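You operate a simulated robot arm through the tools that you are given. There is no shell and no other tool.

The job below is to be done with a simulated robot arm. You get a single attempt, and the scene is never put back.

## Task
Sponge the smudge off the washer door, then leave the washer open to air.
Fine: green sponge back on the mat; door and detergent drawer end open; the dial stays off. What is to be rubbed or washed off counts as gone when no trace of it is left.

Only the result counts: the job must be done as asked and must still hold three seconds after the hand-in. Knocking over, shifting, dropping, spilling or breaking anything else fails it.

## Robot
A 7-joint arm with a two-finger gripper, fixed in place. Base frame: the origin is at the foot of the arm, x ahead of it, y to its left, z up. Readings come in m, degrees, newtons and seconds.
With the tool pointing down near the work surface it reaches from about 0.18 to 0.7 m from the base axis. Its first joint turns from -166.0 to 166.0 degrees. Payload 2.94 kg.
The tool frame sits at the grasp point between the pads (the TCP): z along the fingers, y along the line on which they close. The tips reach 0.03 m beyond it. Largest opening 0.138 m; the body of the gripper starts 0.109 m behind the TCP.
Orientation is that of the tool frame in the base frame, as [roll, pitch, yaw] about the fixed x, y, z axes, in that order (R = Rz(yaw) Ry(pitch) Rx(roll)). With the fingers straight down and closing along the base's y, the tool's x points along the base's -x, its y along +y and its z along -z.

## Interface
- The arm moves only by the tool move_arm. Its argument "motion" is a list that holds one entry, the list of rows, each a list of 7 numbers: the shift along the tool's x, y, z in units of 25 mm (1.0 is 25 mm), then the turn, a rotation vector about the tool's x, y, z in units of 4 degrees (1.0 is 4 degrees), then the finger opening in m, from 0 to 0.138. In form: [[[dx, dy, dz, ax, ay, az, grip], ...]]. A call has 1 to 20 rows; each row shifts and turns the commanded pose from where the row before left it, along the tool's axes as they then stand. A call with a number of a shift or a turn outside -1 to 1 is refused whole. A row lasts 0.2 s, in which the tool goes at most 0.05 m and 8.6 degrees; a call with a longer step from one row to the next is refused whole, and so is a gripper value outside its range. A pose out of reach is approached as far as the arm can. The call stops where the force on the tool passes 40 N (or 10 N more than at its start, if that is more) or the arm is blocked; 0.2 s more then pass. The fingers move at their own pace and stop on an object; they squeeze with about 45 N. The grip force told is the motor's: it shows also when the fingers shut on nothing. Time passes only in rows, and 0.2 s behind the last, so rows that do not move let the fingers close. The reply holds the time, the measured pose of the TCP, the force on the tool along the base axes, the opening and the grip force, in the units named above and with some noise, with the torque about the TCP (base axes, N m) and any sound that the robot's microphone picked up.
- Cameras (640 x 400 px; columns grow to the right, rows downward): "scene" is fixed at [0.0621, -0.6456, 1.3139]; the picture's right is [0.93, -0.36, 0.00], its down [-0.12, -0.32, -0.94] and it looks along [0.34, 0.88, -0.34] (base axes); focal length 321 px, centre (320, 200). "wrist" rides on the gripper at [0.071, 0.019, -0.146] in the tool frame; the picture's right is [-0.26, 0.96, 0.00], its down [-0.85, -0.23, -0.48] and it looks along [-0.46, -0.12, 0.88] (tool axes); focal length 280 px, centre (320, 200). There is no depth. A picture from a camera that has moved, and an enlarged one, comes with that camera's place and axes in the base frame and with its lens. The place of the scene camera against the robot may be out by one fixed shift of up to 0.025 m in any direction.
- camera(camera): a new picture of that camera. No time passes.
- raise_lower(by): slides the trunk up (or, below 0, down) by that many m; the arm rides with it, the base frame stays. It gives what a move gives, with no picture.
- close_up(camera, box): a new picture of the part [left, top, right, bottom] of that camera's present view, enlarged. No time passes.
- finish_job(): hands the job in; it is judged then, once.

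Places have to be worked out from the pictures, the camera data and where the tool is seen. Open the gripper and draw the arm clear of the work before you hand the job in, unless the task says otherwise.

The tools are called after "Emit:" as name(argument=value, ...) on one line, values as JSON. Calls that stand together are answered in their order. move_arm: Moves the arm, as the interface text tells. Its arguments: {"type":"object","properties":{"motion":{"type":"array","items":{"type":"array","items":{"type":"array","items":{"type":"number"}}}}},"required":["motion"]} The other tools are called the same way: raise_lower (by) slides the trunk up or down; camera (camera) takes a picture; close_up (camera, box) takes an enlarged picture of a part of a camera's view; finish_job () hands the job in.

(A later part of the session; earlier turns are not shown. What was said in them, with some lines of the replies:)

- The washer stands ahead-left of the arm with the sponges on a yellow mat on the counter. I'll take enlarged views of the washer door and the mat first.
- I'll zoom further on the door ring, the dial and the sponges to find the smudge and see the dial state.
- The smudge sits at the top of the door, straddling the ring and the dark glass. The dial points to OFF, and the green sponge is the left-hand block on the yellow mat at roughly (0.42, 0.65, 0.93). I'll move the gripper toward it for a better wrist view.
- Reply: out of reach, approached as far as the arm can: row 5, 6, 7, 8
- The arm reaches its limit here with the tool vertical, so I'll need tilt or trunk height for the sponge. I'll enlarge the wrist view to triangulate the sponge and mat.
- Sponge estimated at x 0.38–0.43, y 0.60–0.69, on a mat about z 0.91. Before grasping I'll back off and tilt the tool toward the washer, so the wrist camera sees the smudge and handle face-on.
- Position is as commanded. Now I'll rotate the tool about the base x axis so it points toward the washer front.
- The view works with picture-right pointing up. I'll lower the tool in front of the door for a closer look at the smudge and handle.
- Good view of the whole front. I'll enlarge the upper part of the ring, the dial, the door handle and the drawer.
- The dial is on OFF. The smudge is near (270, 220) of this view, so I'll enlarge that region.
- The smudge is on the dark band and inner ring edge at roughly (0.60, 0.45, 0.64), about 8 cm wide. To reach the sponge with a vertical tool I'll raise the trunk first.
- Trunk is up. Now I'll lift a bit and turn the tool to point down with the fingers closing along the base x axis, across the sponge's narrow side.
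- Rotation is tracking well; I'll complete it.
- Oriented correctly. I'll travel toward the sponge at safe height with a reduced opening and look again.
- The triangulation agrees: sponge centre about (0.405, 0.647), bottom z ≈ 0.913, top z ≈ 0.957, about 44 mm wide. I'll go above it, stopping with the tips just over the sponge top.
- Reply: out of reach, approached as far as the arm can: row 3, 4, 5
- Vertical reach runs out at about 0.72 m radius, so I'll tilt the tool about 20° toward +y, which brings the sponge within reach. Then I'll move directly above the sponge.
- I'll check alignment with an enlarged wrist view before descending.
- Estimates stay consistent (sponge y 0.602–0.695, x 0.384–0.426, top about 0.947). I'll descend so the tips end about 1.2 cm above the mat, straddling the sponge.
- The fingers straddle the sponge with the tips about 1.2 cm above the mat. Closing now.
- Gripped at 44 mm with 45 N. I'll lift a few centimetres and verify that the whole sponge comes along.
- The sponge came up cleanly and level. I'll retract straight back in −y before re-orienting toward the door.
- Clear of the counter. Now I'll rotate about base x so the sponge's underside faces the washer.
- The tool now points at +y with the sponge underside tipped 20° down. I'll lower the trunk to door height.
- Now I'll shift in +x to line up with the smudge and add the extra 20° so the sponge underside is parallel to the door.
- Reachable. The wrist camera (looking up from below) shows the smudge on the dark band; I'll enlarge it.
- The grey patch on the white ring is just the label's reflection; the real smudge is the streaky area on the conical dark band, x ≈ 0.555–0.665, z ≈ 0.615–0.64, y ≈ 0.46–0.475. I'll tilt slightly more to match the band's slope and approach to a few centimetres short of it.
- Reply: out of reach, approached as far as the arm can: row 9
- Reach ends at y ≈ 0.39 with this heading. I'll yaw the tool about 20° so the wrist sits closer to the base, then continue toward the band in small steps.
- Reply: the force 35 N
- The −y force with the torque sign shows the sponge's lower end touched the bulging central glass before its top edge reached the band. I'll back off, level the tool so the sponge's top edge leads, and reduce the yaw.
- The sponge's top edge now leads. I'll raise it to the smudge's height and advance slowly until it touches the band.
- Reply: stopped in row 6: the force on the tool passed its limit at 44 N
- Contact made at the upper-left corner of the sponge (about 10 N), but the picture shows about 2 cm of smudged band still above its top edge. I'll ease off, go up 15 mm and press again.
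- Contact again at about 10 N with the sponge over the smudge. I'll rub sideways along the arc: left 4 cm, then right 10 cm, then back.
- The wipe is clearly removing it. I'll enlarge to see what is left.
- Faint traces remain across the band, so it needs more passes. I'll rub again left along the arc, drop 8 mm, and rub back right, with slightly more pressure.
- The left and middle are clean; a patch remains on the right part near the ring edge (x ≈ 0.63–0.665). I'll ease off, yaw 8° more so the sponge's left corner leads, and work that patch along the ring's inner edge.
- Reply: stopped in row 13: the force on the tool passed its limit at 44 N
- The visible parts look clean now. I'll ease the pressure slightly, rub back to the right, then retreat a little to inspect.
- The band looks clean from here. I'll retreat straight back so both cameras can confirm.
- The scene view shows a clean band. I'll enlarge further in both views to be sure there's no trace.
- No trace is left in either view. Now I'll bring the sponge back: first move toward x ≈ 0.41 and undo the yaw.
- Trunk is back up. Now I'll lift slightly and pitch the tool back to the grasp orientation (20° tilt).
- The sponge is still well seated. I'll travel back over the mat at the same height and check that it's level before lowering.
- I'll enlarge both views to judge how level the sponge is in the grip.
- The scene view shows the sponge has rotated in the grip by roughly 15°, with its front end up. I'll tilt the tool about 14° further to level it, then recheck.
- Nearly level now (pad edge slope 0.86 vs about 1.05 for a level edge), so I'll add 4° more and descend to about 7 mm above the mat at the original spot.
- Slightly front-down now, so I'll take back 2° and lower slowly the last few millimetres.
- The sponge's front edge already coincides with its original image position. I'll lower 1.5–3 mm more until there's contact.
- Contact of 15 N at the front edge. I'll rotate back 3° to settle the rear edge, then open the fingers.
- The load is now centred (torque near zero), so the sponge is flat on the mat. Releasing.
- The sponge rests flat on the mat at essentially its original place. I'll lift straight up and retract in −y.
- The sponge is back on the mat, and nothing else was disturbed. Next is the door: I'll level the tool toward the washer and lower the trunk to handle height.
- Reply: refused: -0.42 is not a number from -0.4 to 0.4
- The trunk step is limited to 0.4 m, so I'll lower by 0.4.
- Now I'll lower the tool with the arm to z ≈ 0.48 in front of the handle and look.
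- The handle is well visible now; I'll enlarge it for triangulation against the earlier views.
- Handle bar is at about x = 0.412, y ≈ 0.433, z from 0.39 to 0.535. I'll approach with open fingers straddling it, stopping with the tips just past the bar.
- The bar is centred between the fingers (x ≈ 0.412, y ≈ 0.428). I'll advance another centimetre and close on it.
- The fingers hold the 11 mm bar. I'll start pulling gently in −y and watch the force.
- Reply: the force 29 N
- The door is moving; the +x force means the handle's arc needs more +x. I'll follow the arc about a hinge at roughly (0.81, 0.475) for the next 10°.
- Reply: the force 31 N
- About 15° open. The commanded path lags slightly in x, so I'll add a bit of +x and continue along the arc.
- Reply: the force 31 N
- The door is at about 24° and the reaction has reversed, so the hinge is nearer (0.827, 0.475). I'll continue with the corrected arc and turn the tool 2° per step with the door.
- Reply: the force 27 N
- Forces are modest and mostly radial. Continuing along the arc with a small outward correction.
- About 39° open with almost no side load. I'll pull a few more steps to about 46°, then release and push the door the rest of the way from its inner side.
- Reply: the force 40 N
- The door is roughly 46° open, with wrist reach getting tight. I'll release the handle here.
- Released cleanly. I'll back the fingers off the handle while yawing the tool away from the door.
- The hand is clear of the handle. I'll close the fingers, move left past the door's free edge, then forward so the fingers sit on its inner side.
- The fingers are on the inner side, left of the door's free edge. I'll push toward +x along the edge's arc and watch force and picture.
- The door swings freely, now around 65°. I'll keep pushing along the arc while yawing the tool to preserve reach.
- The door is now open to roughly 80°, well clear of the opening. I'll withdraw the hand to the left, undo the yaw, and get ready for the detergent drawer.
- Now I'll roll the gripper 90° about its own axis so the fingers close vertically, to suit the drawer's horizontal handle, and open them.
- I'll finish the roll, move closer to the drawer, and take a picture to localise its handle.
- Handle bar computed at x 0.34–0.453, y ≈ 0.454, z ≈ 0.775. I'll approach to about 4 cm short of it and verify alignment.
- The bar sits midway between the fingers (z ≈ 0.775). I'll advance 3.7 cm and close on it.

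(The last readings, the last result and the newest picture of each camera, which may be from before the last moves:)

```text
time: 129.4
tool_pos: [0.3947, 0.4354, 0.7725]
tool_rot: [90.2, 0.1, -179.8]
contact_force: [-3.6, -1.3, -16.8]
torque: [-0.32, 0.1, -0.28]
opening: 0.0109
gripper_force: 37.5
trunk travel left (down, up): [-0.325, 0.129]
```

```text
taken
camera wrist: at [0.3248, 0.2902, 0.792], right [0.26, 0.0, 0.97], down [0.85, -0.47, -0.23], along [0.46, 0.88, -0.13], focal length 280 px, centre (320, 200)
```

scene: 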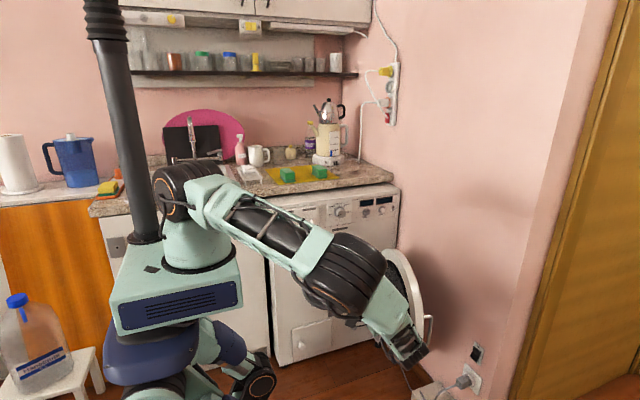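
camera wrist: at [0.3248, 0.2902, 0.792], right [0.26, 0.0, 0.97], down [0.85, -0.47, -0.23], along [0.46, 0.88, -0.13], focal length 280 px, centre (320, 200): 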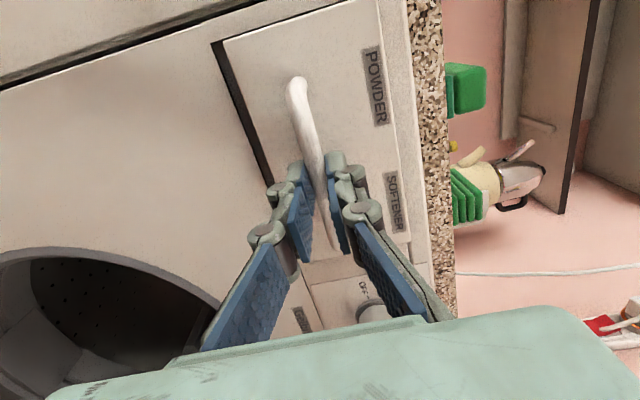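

Gripped the 11 mm bar. I'll relax the small vertical load and start pulling the drawer out.

Emit:
move_arm(motion=[[[0, -0.02, -0.1, 0, 0, 0, 0], [0, 0, -0.4, 0, 0, 0, 0], [0, 0, -0.4, 0, 0, 0, 0], [0, 0, -0.4, 0, 0, 0, 0], [0, 0, -0.4, 0, 0, 0, 0]]])

Emit:
close_up(camera="scene", box=[250, 180, 410, 300])

```text
time: 130.6
tool_pos: [0.3952, 0.3943, 0.7719]
tool_rot: [90.2, 0.1, -180.0]
contact_force: [-3.4, 1.2, -20.4]
torque: [-0.34, 0.08, 0.46]
opening: 0.0111
gripper_force: 38.3
trunk travel left (down, up): [-0.325, 0.129]
```

```text
3.33 times, centred on (330, 240) of scene
camera zoom: at [0.0621, -0.6456, 1.3139], right [0.93, -0.36, 0.0], down [-0.12, -0.32, -0.94], along [0.34, 0.88, -0.34], focal length 1070 px, centre (287, 67)
```

zoom: 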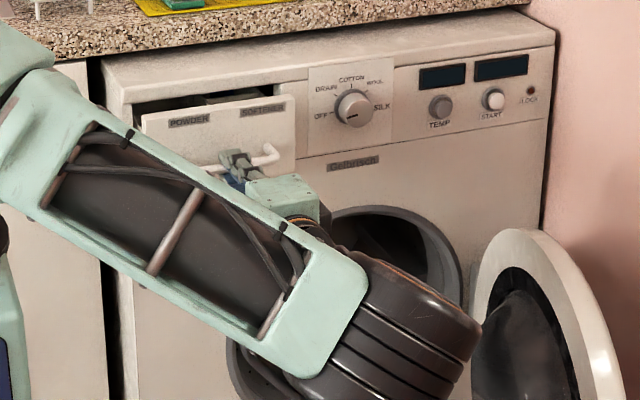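

The drawer slides out easily. I'll keep pulling and watch for the end stop.

Emit:
move_arm(motion=[[[0, -0.03, -0.5, 0, 0, 0, 0], [0, 0, -0.5, 0, 0, 0, 0], [0, 0, -0.5, 0, 0, 0, 0], [0, 0, -0.5, 0, 0, 0, 0], [0, 0, -0.5, 0, 0, 0, 0], [0, 0, -0.5, 0, 0, 0, 0]]])

Emit:
close_up(camera="scene", box=[250, 180, 410, 300])

```text
time: 132.0
tool_pos: [0.3947, 0.3177, 0.7713]
tool_rot: [89.8, 0.2, -179.9]
contact_force: [-3.5, 1.3, -12.1]
torque: [-0.2, 0.14, 0.16]
opening: 0.0111
gripper_force: 38.3
trunk travel left (down, up): [-0.325, 0.129]
```

```text
3.33 times, centred on (330, 240) of scene
camera zoom: at [0.0621, -0.6456, 1.3139], right [0.93, -0.36, 0.0], down [-0.12, -0.32, -0.94], along [0.34, 0.88, -0.34], focal length 1070 px, centre (287, 67)
```

zoom: 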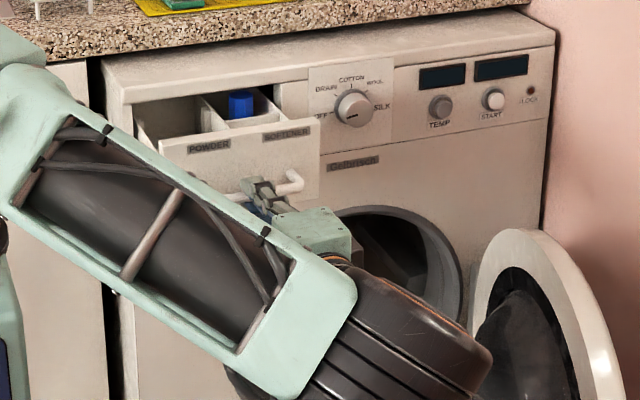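

About 12 cm out, with no resistance so far. I'll pull a bit more in small steps.

Emit:
move_arm(motion=[[[0, -0.02, -0.4, 0, 0, 0, 0], [0, 0, -0.4, 0, 0, 0, 0], [0, 0, -0.4, 0, 0, 0, 0], [0, 0, -0.4, 0, 0, 0, 0]]])

Emit:
close_up(camera="scene", box=[250, 180, 410, 300])

```text
time: 133.0
tool_pos: [0.3958, 0.2781, 0.7722]
tool_rot: [89.7, 0.2, -179.9]
contact_force: [-2.1, 2.0, -4.9]
torque: [-0.06, 0.17, -0.07]
opening: 0.011
gripper_force: 37.8
trunk travel left (down, up): [-0.325, 0.129]
```

```text
3.33 times, centred on (330, 240) of scene
camera zoom: at [0.0621, -0.6456, 1.3139], right [0.93, -0.36, 0.0], down [-0.12, -0.32, -0.94], along [0.34, 0.88, -0.34], focal length 1070 px, centre (287, 67)
```

zoom: 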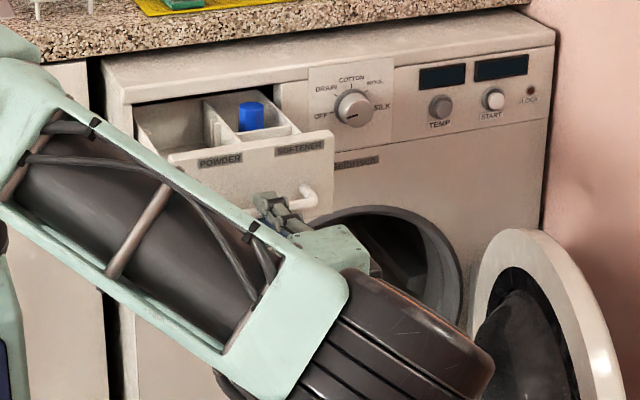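

About 16 cm out and still free. A little more, to be near full extension.

Emit:
move_arm(motion=[[[0, 0, -0.4, 0, 0, 0, 0], [0, 0, -0.4, 0, 0, 0, 0], [0, 0, -0.3, 0, 0, 0, 0]]])

Emit:
close_up(camera="scene", box=[250, 180, 410, 300])

```text
time: 133.8
tool_pos: [0.3971, 0.2484, 0.7711]
tool_rot: [89.9, 0.3, -179.9]
contact_force: [-0.5, -0.1, -0.2]
torque: [-0.02, 0.02, 0.01]
opening: 0.0001
gripper_force: 28.4
trunk travel left (down, up): [-0.325, 0.129]
```

```text
3.33 times, centred on (330, 240) of scene
camera zoom: at [0.0621, -0.6456, 1.3139], right [0.93, -0.36, 0.0], down [-0.12, -0.32, -0.94], along [0.34, 0.88, -0.34], focal length 1070 px, centre (287, 67)
```

zoom: 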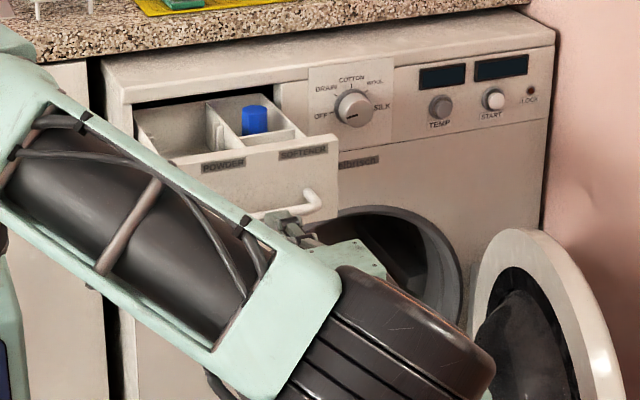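

The fingers slid off at the end stop, so the drawer is fully extended. I'll draw the hand back, open it, and inspect.

Emit:
move_arm(motion=[[[0, 0, -0.6, 0, 0, 0, 0], [0, 0, -1, 0, 0, 0, 0], [0, 0, -1, 0, 0, 0, 0.02], [0, 0, -1, 0, 0, 0, 0.04], [0, 0, -1, 0, 0, 0, 0.06], [0, 0, -1, 0, 0, 0, 0.08]]])

Emit:
camera(camera="wrist")

Emit:
camera(camera="scene")

```text
time: 135.2
tool_pos: [0.3961, 0.1115, 0.7732]
tool_rot: [89.8, 0.3, -180.0]
contact_force: [1.3, -0.6, -0.7]
torque: [0.0, 0.01, -0.01]
opening: 0.0803
gripper_force: 0.0
trunk travel left (down, up): [-0.325, 0.129]
```

```text
taken
camera wrist: at [0.3254, -0.0343, 0.7916], right [0.26, 0.0, 0.97], down [0.85, -0.47, -0.23], along [0.46, 0.88, -0.12], focal length 280 px, centre (320, 200)
```

wrist: 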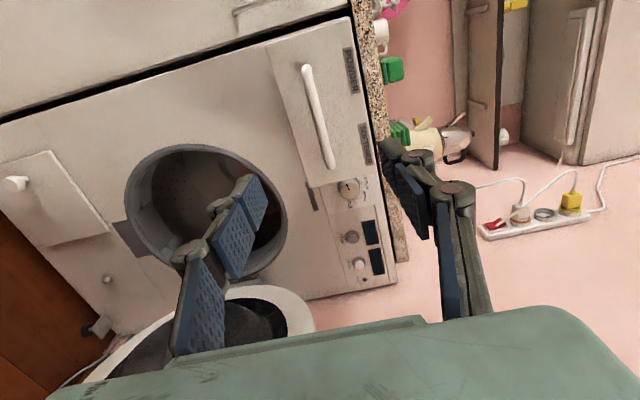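

```text
taken
```

scene: 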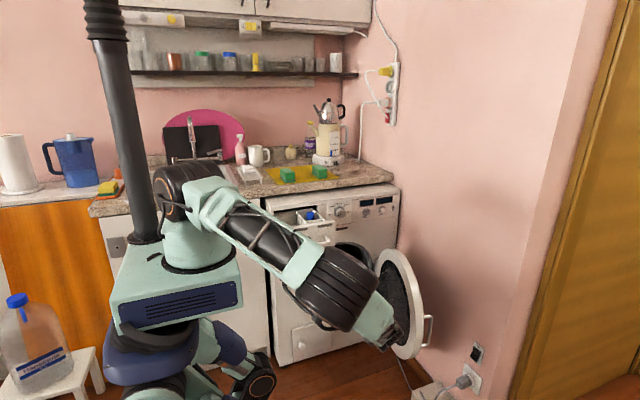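

Drawer and door both stand open. I'll raise the trunk and draw the arm further clear, then check the dial, sponge and drawer.

Emit:
raise_lower(by=0.12)

Emit:
move_arm(motion=[[[0, 1, -0.4, 0, 0, 0, 0.08], [0, 1, -0.4, 0, 0, 0, 0.08], [0, 1, -0.4, 0, 0, 0, 0.08], [0, 1, -0.4, 0, 0, 0, 0.08], [0, 1, -0.4, 0, 0, 0, 0.08], [0, 1, 0, 0, 0, 0, 0.08], [0, 1, 0, 0, 0, 0, 0.08], [0, 1, 0, 0, 0, 0, 0.08], [0, 1, 0, 0, 0, 0, 0.08], [0, 1, 0, 0, 0, 0, 0.08]]])

Emit:
camera(camera="scene")

Emit:
camera(camera="wrist")

```text
time: 136.7
tool_pos: [0.396, 0.1111, 0.8926]
tool_rot: [89.9, 0.2, -179.9]
contact_force: [0.4, 0.7, -0.7]
torque: [-0.01, 0.0, -0.03]
opening: 0.0798
gripper_force: 0.0
trunk travel left (down, up): [-0.445, 0.009]
```

```text
time: 138.9
tool_pos: [0.3948, 0.0599, 1.1418]
tool_rot: [89.9, 0.2, -179.9]
contact_force: [0.0, -0.2, -0.1]
torque: [-0.03, 0.01, 0.01]
opening: 0.0799
gripper_force: 0.1
trunk travel left (down, up): [-0.445, 0.009]
```

```text
taken
```

scene: 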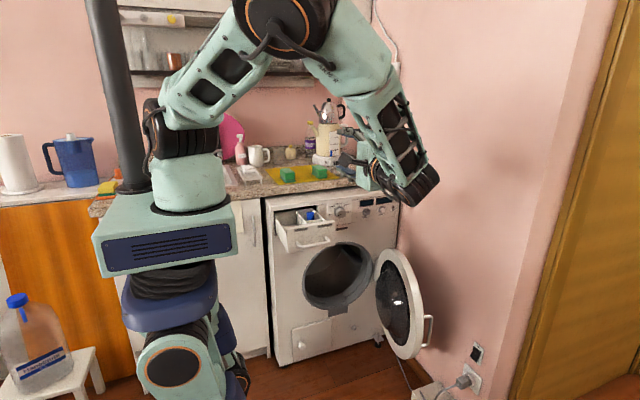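

```text
taken
camera wrist: at [0.3234, -0.0849, 1.1605], right [0.26, 0.0, 0.97], down [0.85, -0.47, -0.23], along [0.46, 0.88, -0.12], focal length 280 px, centre (320, 200)
```

wrist: 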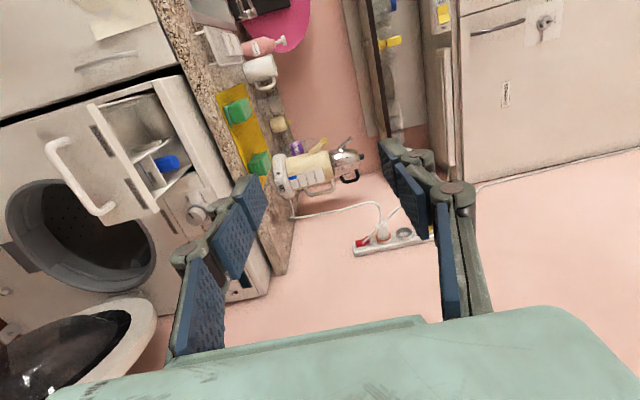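

The arm is clear. I'll do final enlarged checks of the dial, drawer, sponge and door.

Emit:
close_up(camera="scene", box=[264, 190, 400, 260])

Emit:
close_up(camera="scene", box=[324, 196, 372, 226])

Emit:
close_up(camera="scene", box=[230, 130, 360, 200])

Emit:
close_up(camera="scene", box=[290, 230, 450, 370])

```text
4.71 times, centred on (332, 225) of scene
camera zoom: at [0.0621, -0.6456, 1.3139], right [0.93, -0.36, 0.0], down [-0.12, -0.32, -0.94], along [0.34, 0.88, -0.34], focal length 1510 px, centre (264, 82)
```

zoom: 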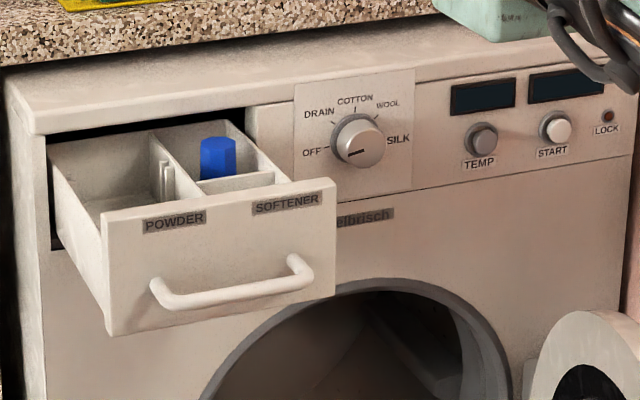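

```text
13.33 times, centred on (348, 211) of scene
camera zoom: at [0.0621, -0.6456, 1.3139], right [0.93, -0.36, 0.0], down [-0.12, -0.32, -0.94], along [0.34, 0.88, -0.34], focal length 4278 px, centre (-53, 53)
```

zoom: 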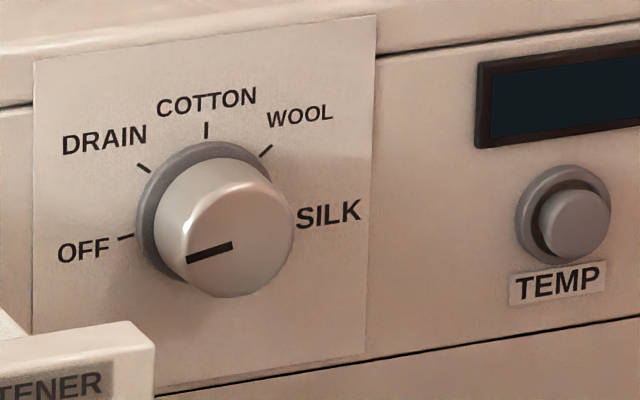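

```text
4.92 times, centred on (295, 165) of scene
camera zoom: at [0.0621, -0.6456, 1.3139], right [0.93, -0.36, 0.0], down [-0.12, -0.32, -0.94], along [0.34, 0.88, -0.34], focal length 1580 px, centre (443, 372)
```

zoom: 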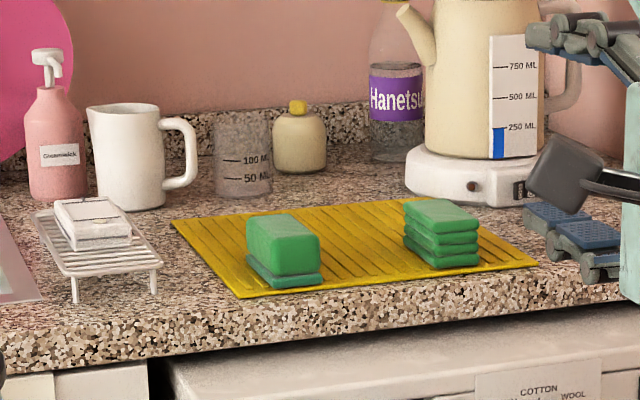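

```text
2.86 times, centred on (370, 300) of scene
camera zoom: at [0.0621, -0.6456, 1.3139], right [0.93, -0.36, 0.0], down [-0.12, -0.32, -0.94], along [0.34, 0.88, -0.34], focal length 917 px, centre (177, -86)
```

zoom: 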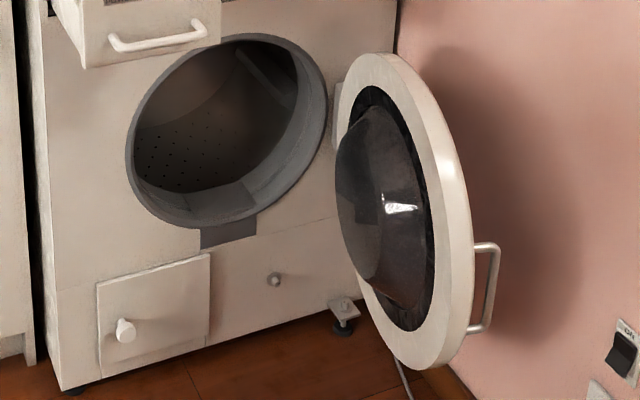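

Everything checks out: the smudge is gone, and the green sponge lies flat on the mat. The door and the detergent drawer stand open, the dial is on OFF, and the gripper is open and clear. Handing in.

Emit:
finish_job()

```text
The job is handed in.
```

The smudge is gone from the washer door, and the washer is left open to air. Close-ups after the wipe, from both cameras, showed no trace.

- **Sponge:** the green sponge is back on the mat, lying flat a few millimetres from where it started. It twisted slightly in the grip while rubbing, so I levelled it before setting it down.
- **Door:** it stands open at roughly 80°. I judged the angle from the picture rather than measuring it.
- **Detergent drawer:** it is out about 16 cm, to its stop. My fingers slid off the handle at the end of the pull, and the drawer stayed out.
- **Dial:** it still points to OFF.

In the final pictures nothing else looked moved, spilled or knocked over. The gripper is open and the arm is clear of the washer.
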